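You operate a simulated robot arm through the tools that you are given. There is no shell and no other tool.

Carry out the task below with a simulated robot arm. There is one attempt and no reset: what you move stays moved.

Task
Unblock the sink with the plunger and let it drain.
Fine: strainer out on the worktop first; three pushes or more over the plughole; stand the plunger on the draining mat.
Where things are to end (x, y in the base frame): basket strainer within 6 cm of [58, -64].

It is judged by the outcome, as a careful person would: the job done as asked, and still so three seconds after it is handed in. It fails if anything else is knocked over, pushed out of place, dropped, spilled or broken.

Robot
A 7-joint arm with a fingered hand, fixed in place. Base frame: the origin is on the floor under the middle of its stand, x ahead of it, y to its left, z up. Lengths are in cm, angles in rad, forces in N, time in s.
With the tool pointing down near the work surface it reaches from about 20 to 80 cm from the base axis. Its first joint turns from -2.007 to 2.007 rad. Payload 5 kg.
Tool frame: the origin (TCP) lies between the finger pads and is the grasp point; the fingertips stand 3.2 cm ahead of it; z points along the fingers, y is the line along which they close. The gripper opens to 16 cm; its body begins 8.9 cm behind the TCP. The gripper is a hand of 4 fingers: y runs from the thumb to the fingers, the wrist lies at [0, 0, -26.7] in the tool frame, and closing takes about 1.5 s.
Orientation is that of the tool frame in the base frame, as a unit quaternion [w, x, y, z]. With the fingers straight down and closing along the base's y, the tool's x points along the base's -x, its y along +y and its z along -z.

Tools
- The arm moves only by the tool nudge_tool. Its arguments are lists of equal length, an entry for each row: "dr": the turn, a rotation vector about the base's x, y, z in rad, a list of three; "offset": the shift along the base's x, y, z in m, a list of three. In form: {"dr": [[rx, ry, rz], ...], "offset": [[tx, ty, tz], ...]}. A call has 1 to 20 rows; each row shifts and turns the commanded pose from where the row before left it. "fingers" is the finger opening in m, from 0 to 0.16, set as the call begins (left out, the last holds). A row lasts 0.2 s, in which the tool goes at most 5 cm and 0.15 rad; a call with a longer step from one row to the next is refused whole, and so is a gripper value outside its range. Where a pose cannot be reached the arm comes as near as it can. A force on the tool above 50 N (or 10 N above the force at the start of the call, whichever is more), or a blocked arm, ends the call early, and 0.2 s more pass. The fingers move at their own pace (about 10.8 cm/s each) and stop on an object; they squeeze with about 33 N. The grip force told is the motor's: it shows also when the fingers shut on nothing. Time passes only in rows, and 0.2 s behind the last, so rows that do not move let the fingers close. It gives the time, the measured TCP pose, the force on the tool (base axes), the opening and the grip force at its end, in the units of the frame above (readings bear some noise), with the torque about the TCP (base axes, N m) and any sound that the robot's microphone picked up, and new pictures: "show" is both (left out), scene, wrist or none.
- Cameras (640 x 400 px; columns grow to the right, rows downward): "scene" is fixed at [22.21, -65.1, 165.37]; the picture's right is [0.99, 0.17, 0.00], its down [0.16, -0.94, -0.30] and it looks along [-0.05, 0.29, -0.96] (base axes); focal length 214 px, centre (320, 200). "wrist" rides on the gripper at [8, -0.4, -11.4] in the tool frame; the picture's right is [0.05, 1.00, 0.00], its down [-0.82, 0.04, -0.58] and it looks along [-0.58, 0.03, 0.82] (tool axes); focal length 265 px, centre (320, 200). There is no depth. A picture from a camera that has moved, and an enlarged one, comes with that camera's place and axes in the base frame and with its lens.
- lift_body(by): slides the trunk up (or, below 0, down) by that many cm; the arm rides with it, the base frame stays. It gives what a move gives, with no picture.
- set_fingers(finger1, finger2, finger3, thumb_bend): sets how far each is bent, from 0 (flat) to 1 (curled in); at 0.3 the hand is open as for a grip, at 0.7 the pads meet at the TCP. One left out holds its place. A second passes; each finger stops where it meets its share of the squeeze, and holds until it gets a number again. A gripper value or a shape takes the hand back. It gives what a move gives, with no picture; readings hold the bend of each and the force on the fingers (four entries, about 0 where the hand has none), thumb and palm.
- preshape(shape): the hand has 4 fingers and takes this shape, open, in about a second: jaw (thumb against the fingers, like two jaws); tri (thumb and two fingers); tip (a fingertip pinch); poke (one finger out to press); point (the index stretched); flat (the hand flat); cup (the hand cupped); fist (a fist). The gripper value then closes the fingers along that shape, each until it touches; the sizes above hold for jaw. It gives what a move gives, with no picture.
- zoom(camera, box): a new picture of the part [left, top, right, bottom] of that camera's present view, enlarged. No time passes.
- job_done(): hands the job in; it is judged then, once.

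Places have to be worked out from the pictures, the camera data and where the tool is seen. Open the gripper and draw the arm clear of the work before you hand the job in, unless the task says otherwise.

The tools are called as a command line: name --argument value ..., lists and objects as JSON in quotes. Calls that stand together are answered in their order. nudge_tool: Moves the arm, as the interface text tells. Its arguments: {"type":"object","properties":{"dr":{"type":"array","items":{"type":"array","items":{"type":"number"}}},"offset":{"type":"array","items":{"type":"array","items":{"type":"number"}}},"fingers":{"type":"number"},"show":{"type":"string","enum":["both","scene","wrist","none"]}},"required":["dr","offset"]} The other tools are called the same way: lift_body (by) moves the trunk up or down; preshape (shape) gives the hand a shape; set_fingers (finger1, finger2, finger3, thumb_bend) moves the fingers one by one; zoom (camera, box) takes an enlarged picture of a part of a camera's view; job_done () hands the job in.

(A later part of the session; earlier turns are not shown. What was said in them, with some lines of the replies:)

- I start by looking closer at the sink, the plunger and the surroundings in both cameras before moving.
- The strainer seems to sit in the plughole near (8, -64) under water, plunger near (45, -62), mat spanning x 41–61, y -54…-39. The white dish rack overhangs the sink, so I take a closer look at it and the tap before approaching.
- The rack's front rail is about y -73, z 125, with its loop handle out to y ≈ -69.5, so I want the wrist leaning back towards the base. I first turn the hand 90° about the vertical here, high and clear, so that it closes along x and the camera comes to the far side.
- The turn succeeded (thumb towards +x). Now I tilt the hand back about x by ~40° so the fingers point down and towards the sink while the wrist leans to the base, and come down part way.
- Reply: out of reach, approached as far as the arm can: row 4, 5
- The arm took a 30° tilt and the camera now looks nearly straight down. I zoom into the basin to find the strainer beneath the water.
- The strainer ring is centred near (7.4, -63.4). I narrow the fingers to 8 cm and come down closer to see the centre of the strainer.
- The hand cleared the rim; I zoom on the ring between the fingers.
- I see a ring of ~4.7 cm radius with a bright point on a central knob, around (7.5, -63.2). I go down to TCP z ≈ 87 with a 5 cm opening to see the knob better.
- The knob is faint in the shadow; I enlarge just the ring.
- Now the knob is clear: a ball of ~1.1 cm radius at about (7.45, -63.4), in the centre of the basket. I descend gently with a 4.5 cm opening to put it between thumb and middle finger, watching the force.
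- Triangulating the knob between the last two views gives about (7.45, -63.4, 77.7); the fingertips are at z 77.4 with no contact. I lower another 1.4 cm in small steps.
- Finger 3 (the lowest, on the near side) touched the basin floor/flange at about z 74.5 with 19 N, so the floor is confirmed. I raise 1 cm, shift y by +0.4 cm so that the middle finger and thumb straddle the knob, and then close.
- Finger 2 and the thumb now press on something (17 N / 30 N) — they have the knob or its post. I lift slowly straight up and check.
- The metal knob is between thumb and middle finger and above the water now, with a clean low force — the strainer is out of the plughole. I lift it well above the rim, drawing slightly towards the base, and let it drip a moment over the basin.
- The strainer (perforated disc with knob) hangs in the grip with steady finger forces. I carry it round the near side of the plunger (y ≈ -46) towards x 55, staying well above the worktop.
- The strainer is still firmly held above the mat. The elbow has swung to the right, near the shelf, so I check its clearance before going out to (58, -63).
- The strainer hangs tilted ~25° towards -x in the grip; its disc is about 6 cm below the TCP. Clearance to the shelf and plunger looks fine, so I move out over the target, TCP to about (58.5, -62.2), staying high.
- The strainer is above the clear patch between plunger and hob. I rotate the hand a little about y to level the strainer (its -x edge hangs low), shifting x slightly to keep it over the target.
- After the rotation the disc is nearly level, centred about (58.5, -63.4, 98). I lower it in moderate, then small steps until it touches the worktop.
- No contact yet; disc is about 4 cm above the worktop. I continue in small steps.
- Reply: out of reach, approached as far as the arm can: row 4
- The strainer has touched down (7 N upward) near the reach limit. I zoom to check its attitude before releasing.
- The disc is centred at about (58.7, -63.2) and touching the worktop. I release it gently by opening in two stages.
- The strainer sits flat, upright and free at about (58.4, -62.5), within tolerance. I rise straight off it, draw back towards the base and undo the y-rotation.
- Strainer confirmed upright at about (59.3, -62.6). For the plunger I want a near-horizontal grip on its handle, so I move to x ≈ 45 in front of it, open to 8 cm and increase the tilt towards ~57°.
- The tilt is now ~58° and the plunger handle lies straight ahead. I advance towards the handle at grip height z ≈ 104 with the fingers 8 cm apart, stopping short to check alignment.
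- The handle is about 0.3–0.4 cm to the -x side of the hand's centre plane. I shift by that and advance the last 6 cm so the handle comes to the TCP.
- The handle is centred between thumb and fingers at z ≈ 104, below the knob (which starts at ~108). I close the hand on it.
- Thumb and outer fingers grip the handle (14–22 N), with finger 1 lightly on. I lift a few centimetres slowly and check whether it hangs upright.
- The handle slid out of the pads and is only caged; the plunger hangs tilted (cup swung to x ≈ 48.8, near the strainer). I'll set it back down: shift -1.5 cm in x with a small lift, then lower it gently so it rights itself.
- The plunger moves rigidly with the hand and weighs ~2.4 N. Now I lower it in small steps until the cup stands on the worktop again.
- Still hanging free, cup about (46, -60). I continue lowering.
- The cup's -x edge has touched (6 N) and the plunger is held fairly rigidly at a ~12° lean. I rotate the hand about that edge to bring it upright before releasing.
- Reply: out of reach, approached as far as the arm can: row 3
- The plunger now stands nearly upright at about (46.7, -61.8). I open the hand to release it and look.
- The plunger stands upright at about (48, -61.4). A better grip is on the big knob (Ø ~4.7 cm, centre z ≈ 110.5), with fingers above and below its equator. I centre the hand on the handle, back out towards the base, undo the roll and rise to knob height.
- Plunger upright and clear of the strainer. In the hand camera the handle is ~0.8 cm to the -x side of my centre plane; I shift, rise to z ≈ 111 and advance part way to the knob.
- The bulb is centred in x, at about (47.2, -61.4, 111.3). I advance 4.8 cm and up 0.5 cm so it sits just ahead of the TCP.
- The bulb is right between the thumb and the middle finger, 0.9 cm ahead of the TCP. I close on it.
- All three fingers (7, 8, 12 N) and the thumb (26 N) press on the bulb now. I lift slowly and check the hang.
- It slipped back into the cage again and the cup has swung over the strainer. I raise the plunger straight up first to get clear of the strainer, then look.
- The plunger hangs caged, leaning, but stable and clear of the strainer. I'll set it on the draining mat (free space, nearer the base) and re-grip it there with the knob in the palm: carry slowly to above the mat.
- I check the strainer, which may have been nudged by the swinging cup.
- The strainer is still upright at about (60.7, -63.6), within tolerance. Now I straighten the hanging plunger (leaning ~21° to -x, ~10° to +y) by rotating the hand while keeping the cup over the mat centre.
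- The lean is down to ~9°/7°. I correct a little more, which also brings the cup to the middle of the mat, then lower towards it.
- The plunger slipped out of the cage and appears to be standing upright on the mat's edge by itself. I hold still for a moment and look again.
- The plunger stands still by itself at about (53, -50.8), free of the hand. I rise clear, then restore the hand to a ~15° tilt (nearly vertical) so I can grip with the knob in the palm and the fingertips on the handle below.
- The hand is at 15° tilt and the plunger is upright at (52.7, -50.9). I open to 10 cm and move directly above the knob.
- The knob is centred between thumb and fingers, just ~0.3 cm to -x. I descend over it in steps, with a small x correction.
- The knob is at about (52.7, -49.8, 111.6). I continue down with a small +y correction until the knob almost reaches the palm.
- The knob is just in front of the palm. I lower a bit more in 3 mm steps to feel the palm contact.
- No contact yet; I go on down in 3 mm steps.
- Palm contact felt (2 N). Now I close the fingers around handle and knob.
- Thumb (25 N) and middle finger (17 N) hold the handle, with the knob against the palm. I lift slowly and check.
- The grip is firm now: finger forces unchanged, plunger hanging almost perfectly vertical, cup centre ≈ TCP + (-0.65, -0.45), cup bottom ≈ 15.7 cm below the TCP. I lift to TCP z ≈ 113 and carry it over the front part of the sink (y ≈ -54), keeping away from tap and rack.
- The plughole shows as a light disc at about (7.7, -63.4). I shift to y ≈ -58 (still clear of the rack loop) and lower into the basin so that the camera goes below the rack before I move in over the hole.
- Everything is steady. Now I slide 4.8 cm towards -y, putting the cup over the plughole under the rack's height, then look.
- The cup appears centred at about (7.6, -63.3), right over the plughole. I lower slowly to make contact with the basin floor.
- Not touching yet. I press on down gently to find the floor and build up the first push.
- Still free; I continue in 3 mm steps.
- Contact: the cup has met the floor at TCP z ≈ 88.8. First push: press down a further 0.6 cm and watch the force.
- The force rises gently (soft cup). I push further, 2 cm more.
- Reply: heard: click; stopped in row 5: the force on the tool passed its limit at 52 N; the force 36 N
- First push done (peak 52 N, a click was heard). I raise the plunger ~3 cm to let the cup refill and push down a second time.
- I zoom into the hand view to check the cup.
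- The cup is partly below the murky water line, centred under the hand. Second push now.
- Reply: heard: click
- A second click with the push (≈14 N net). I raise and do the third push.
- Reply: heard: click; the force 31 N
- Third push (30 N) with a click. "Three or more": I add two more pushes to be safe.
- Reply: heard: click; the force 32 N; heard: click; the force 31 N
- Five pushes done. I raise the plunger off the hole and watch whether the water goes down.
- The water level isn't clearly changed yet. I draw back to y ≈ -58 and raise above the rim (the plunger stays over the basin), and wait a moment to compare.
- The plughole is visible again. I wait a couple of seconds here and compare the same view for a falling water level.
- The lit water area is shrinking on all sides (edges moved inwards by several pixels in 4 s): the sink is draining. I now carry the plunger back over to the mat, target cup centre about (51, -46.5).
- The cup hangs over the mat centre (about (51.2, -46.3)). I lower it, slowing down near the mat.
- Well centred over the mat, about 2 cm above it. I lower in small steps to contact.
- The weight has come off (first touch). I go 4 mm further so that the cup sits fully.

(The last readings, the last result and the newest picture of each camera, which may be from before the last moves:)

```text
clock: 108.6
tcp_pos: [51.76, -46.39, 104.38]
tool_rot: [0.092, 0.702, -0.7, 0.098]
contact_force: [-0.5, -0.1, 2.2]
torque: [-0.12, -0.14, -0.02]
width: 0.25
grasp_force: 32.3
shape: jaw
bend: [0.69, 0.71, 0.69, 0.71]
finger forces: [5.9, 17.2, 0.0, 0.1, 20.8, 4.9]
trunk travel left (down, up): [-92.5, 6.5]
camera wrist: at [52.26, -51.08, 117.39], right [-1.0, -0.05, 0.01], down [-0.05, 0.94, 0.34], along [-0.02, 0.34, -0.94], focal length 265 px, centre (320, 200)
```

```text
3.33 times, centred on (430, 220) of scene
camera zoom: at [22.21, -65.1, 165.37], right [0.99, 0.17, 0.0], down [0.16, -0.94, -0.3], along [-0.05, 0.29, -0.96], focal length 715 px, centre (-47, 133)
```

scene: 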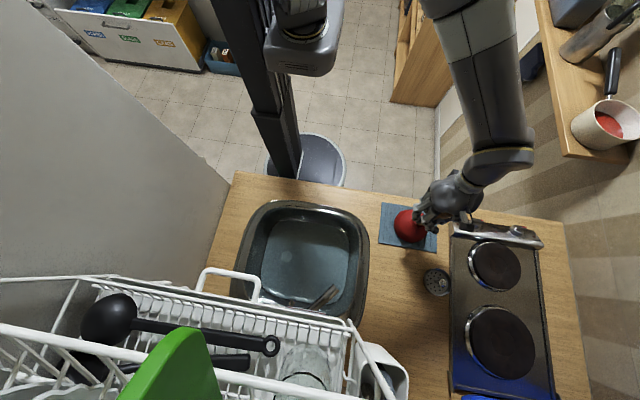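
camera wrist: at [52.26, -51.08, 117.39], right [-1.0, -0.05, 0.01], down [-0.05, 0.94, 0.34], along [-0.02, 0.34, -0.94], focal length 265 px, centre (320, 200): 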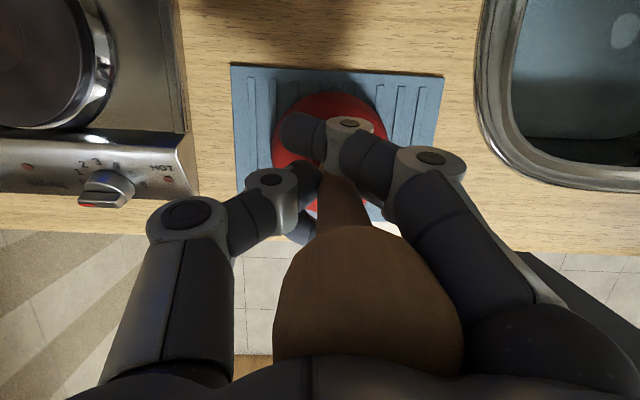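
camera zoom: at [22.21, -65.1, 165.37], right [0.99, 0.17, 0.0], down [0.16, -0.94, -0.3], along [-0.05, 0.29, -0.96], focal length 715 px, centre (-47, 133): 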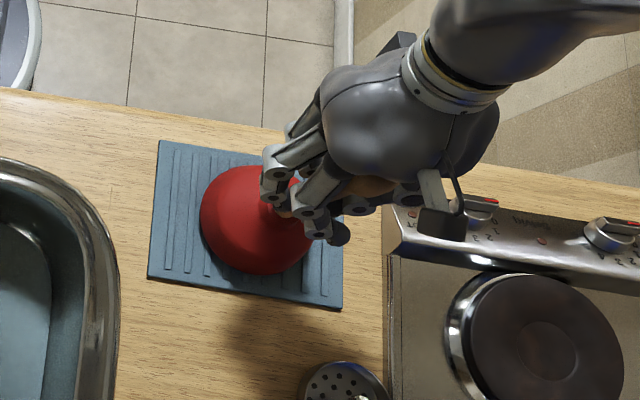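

The plunger stands on the mat, weight fully on it, well inside the mat's edges, and the sink level has clearly fallen. I release it in two stages.

nudge_tool --dr '[[0, 0, 0], [0, 0, 0], [0, 0, 0]]' --offset '[[0, 0, 0], [0, 0, 0], [0, 0, 0]]' --fingers 0.03 --show "none"

nudge_tool --dr '[[0, 0, 0], [0, 0, 0], [0, 0, 0], [0, 0, 0], [0, 0, 0]]' --offset '[[0, 0, 0], [0, 0, 0], [0, 0, 0], [0, 0, 0], [0, 0, 0]]' --fingers 0.1 --show "both"

```text
clock: 109.4
tcp_pos: [51.86, -46.32, 104.3]
tool_rot: [0.092, 0.701, -0.701, 0.098]
contact_force: [0.5, 0.7, 2.4]
torque: [-0.08, 0.17, -0.03]
width: 2.98
grasp_force: 0.2
shape: jaw
bend: [0.73, 0.72, 0.73, 0.7]
finger forces: [0.6, 1.3, 0.1, 0.1, 0.1, 3.6]
trunk travel left (down, up): [-92.5, 6.5]
```

```text
clock: 110.6
tcp_pos: [51.9, -46.35, 104.35]
tool_rot: [0.093, 0.701, -0.701, 0.097]
contact_force: [0.5, 1.4, 2.1]
torque: [-0.09, 0.15, -0.01]
width: 9.96
grasp_force: 0.0
shape: jaw
bend: [0.71, 0.71, 0.71, 0.68]
finger forces: [0.6, 0.0, 0.1, 0.0, 0.0, 2.7]
trunk travel left (down, up): [-92.5, 6.5]
camera wrist: at [52.28, -51.07, 117.38], right [-1.0, -0.05, 0.01], down [-0.05, 0.94, 0.34], along [-0.02, 0.34, -0.94], focal length 265 px, centre (320, 200)
```

scene: 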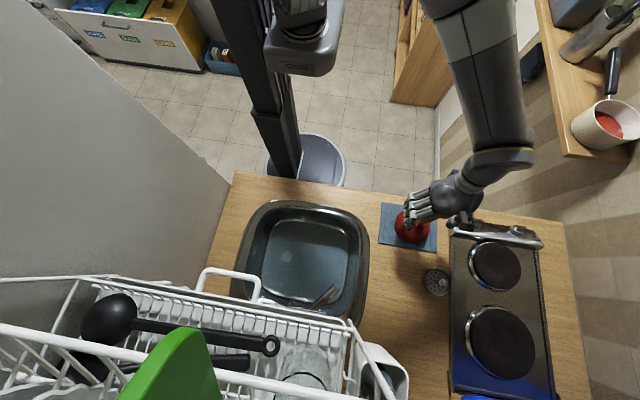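
wrist: 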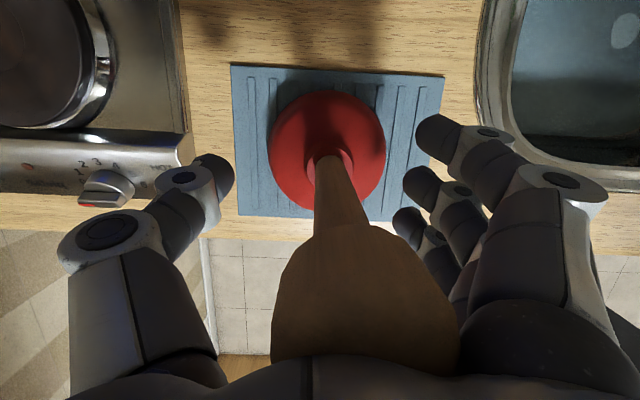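

The fingers are open; the knob is slightly to the -x side and lightly touching the palm. I rise straight up while centring on the knob by 0.8 cm, until the fingertips are above it.

nudge_tool --dr '[[0, 0, 0], [0, 0, 0], [0, 0, 0], [0, 0, 0], [0, 0, 0], [0, 0, 0], [0, 0, 0], [0, 0, 0], [0, 0, 0], [0, 0, 0], [0, 0, 0]]' --offset '[[-0.002, 0, 0.004], [-0.004, 0, 0.006], [-0.003, 0, 0.01], [0, 0, 0.02], [0, 0, 0.025], [0, 0, 0.03], [0, 0, 0.03], [0, 0, 0.03], [0, 0, 0.03], [0, 0, 0.02], [0, 0, 0]]' --show "both"

zoom --camera "scene" --box '[360, 180, 500, 300]'

```text
clock: 113.0
tcp_pos: [51.02, -46.31, 124.79]
tool_rot: [-0.092, -0.701, 0.701, -0.098]
contact_force: [0.5, 1.2, 0.1]
torque: [0.01, 0.0, 0.0]
width: 9.97
grasp_force: 0.1
shape: jaw
bend: [0.71, 0.71, 0.71, 0.68]
finger forces: [0.0, 0.1, 0.0, 0.0, 0.1, 0.0]
trunk travel left (down, up): [-92.5, 6.5]
camera wrist: at [51.42, -51.12, 137.79], right [-1.0, -0.05, 0.01], down [-0.05, 0.94, 0.34], along [-0.02, 0.34, -0.94], focal length 265 px, centre (320, 200)
```

scene: 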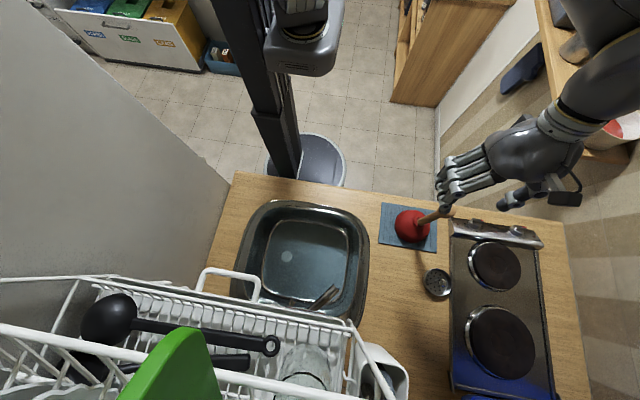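
wrist: 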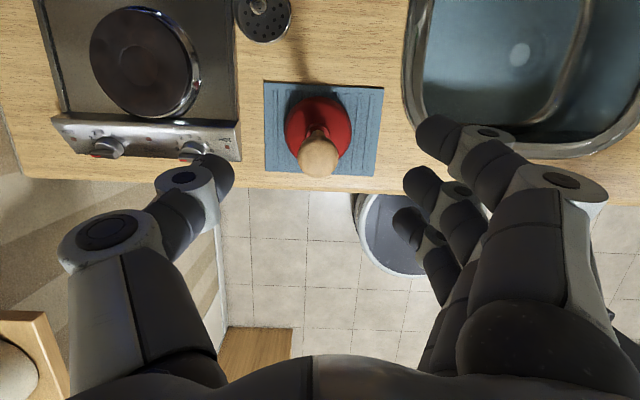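

```text
3.33 times, centred on (430, 240) of scene
camera zoom: at [22.21, -65.1, 165.37], right [0.99, 0.17, 0.0], down [0.16, -0.94, -0.3], along [-0.05, 0.29, -0.96], focal length 715 px, centre (-47, 67)
```

zoom: 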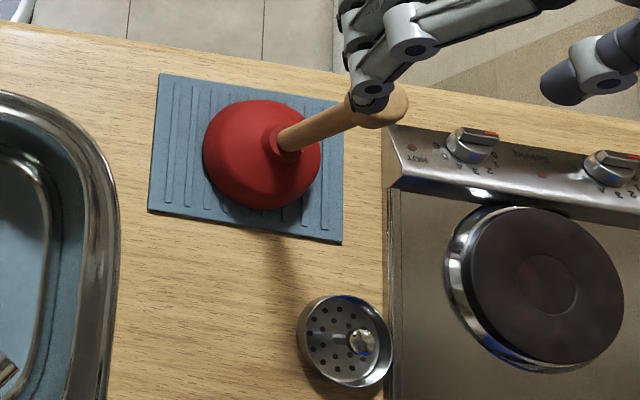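

The plunger stands upright in the middle of the mat and the strainer is in place. I withdraw the arm up and back, and let time pass while the sink drains.

nudge_tool --dr '[[0, 0, 0], [0, 0, 0], [0, 0, 0], [0, 0, 0], [0, 0, 0], [0, 0, 0], [0, 0, 0], [0, 0, 0], [0, 0, 0], [0, 0, 0], [0, 0, 0], [0, 0, 0], [0, 0, 0], [0, 0, 0], [0, 0, 0], [0, 0, 0], [0, 0, 0], [0, 0, 0], [0, 0, 0], [0, 0, 0]]' --offset '[[0, 0.005, 0.02], [0, 0.01, 0.03], [0, 0.015, 0.03], [-0.01, 0.02, 0.03], [-0.02, 0.02, 0.02], [-0.03, 0.02, 0.01], [-0.03, 0.01, 0], [-0.03, 0, 0], [-0.03, 0, 0], [-0.02, 0, 0], [0, 0, 0], [0, 0, 0], [0, 0, 0], [0, 0, 0], [0, 0, 0], [0, 0, 0], [0, 0, 0], [0, 0, 0], [0, 0, 0], [0, 0, 0]]' --show "both"

zoom --camera "scene" --box '[200, 170, 380, 320]'

```text
clock: 117.2
tcp_pos: [34.01, -36.36, 138.72]
tool_rot: [0.092, 0.702, -0.7, 0.098]
contact_force: [-0.4, 0.1, -0.2]
torque: [-0.02, -0.04, 0.02]
width: 9.95
grasp_force: 0.0
shape: jaw
bend: [0.71, 0.71, 0.71, 0.68]
finger forces: [0.1, 0.0, 0.0, 0.0, 0.1, 0.0]
trunk travel left (down, up): [-92.5, 6.5]
camera wrist: at [34.38, -41.1, 151.79], right [-1.0, -0.05, 0.01], down [-0.05, 0.94, 0.34], along [-0.02, 0.34, -0.94], focal length 265 px, centre (320, 200)
```

scene: 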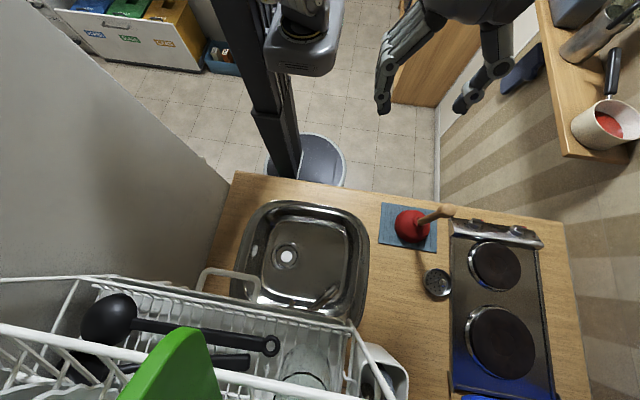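
wrist: 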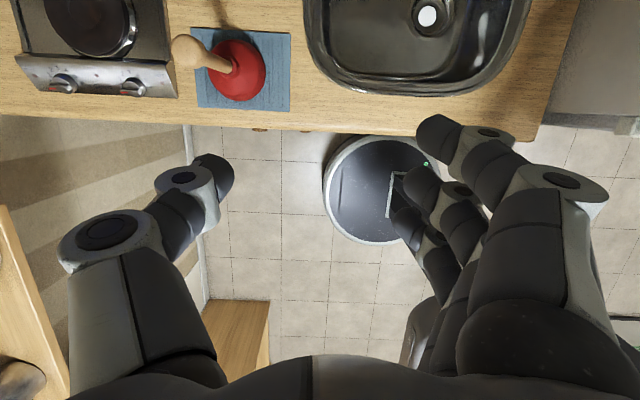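

```text
2.67 times, centred on (290, 245) of scene
camera zoom: at [22.21, -65.1, 165.37], right [0.99, 0.17, 0.0], down [0.16, -0.94, -0.3], along [-0.05, 0.29, -0.96], focal length 572 px, centre (400, 80)
```

zoom: 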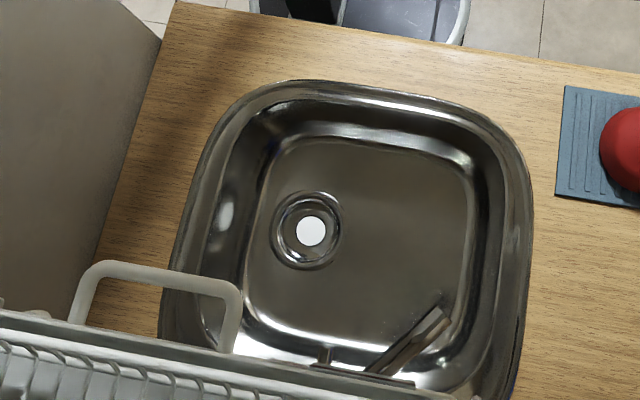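

The sink is empty — bare steel and an open plughole. I check the plunger and strainer once more before handing in.

zoom --camera "scene" --box '[360, 190, 480, 310]'

zoom --camera "scene" --box '[0, 240, 420, 400]'

```text
3.33 times, centred on (420, 250) of scene
camera zoom: at [22.21, -65.1, 165.37], right [0.99, 0.17, 0.0], down [0.16, -0.94, -0.3], along [-0.05, 0.29, -0.96], focal length 715 px, centre (-13, 33)
```

zoom: 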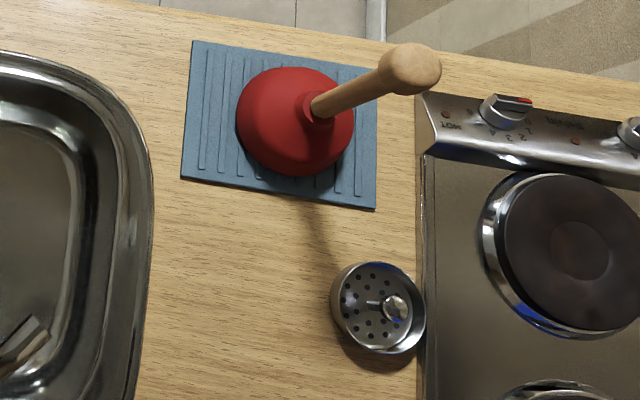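

```text
1.52 times, centred on (210, 320) of scene
camera zoom: at [22.21, -65.1, 165.37], right [0.99, 0.17, 0.0], down [0.16, -0.94, -0.3], along [-0.05, 0.29, -0.96], focal length 327 px, centre (488, 17)
```

zoom: 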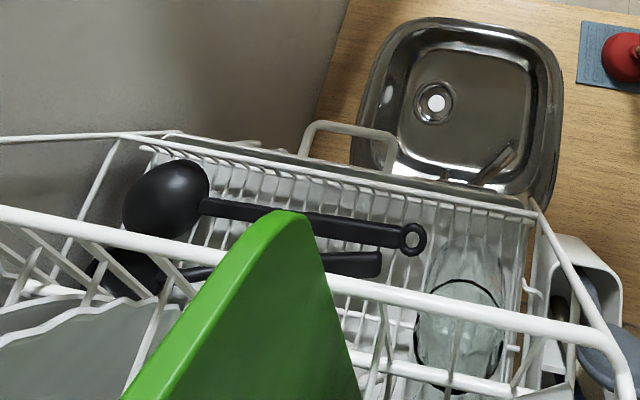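

The sink is drained and the plunger is upright on the mat at about (51, -46.5). The strainer is upright at about (60.6, -63.6), within 3 cm of its target, and nothing else has been disturbed. The hand is open and clear, so I hand the job in.

job_done

```text
The job is handed in.
```

The sink is unblocked and empty: the last picture shows bare steel and an open plughole.

- **Strainer:** it came out first and stands upright on the worktop at about (60.6, -63.6), within 3 cm of the target. The plunger's cup bumped it about 1.5 cm along while I was re-gripping, so it now sits right beside the hob's edge.
- **Pushes:** I made five over the plughole. Most reached about 30 N; the first peaked at 52 N and the second was lighter, about 14 N. I heard a click on each one.
- **Plunger:** it stands upright in the middle of the draining mat, at about (51, -46.5). The first two grips didn't hold. On the second I was moving it to the mat when it slipped out of the hand just above it. It landed standing, and I gripped it again from above.

Nothing else looked out of place in the final pictures. The hand is open and the arm is clear of the worktop.
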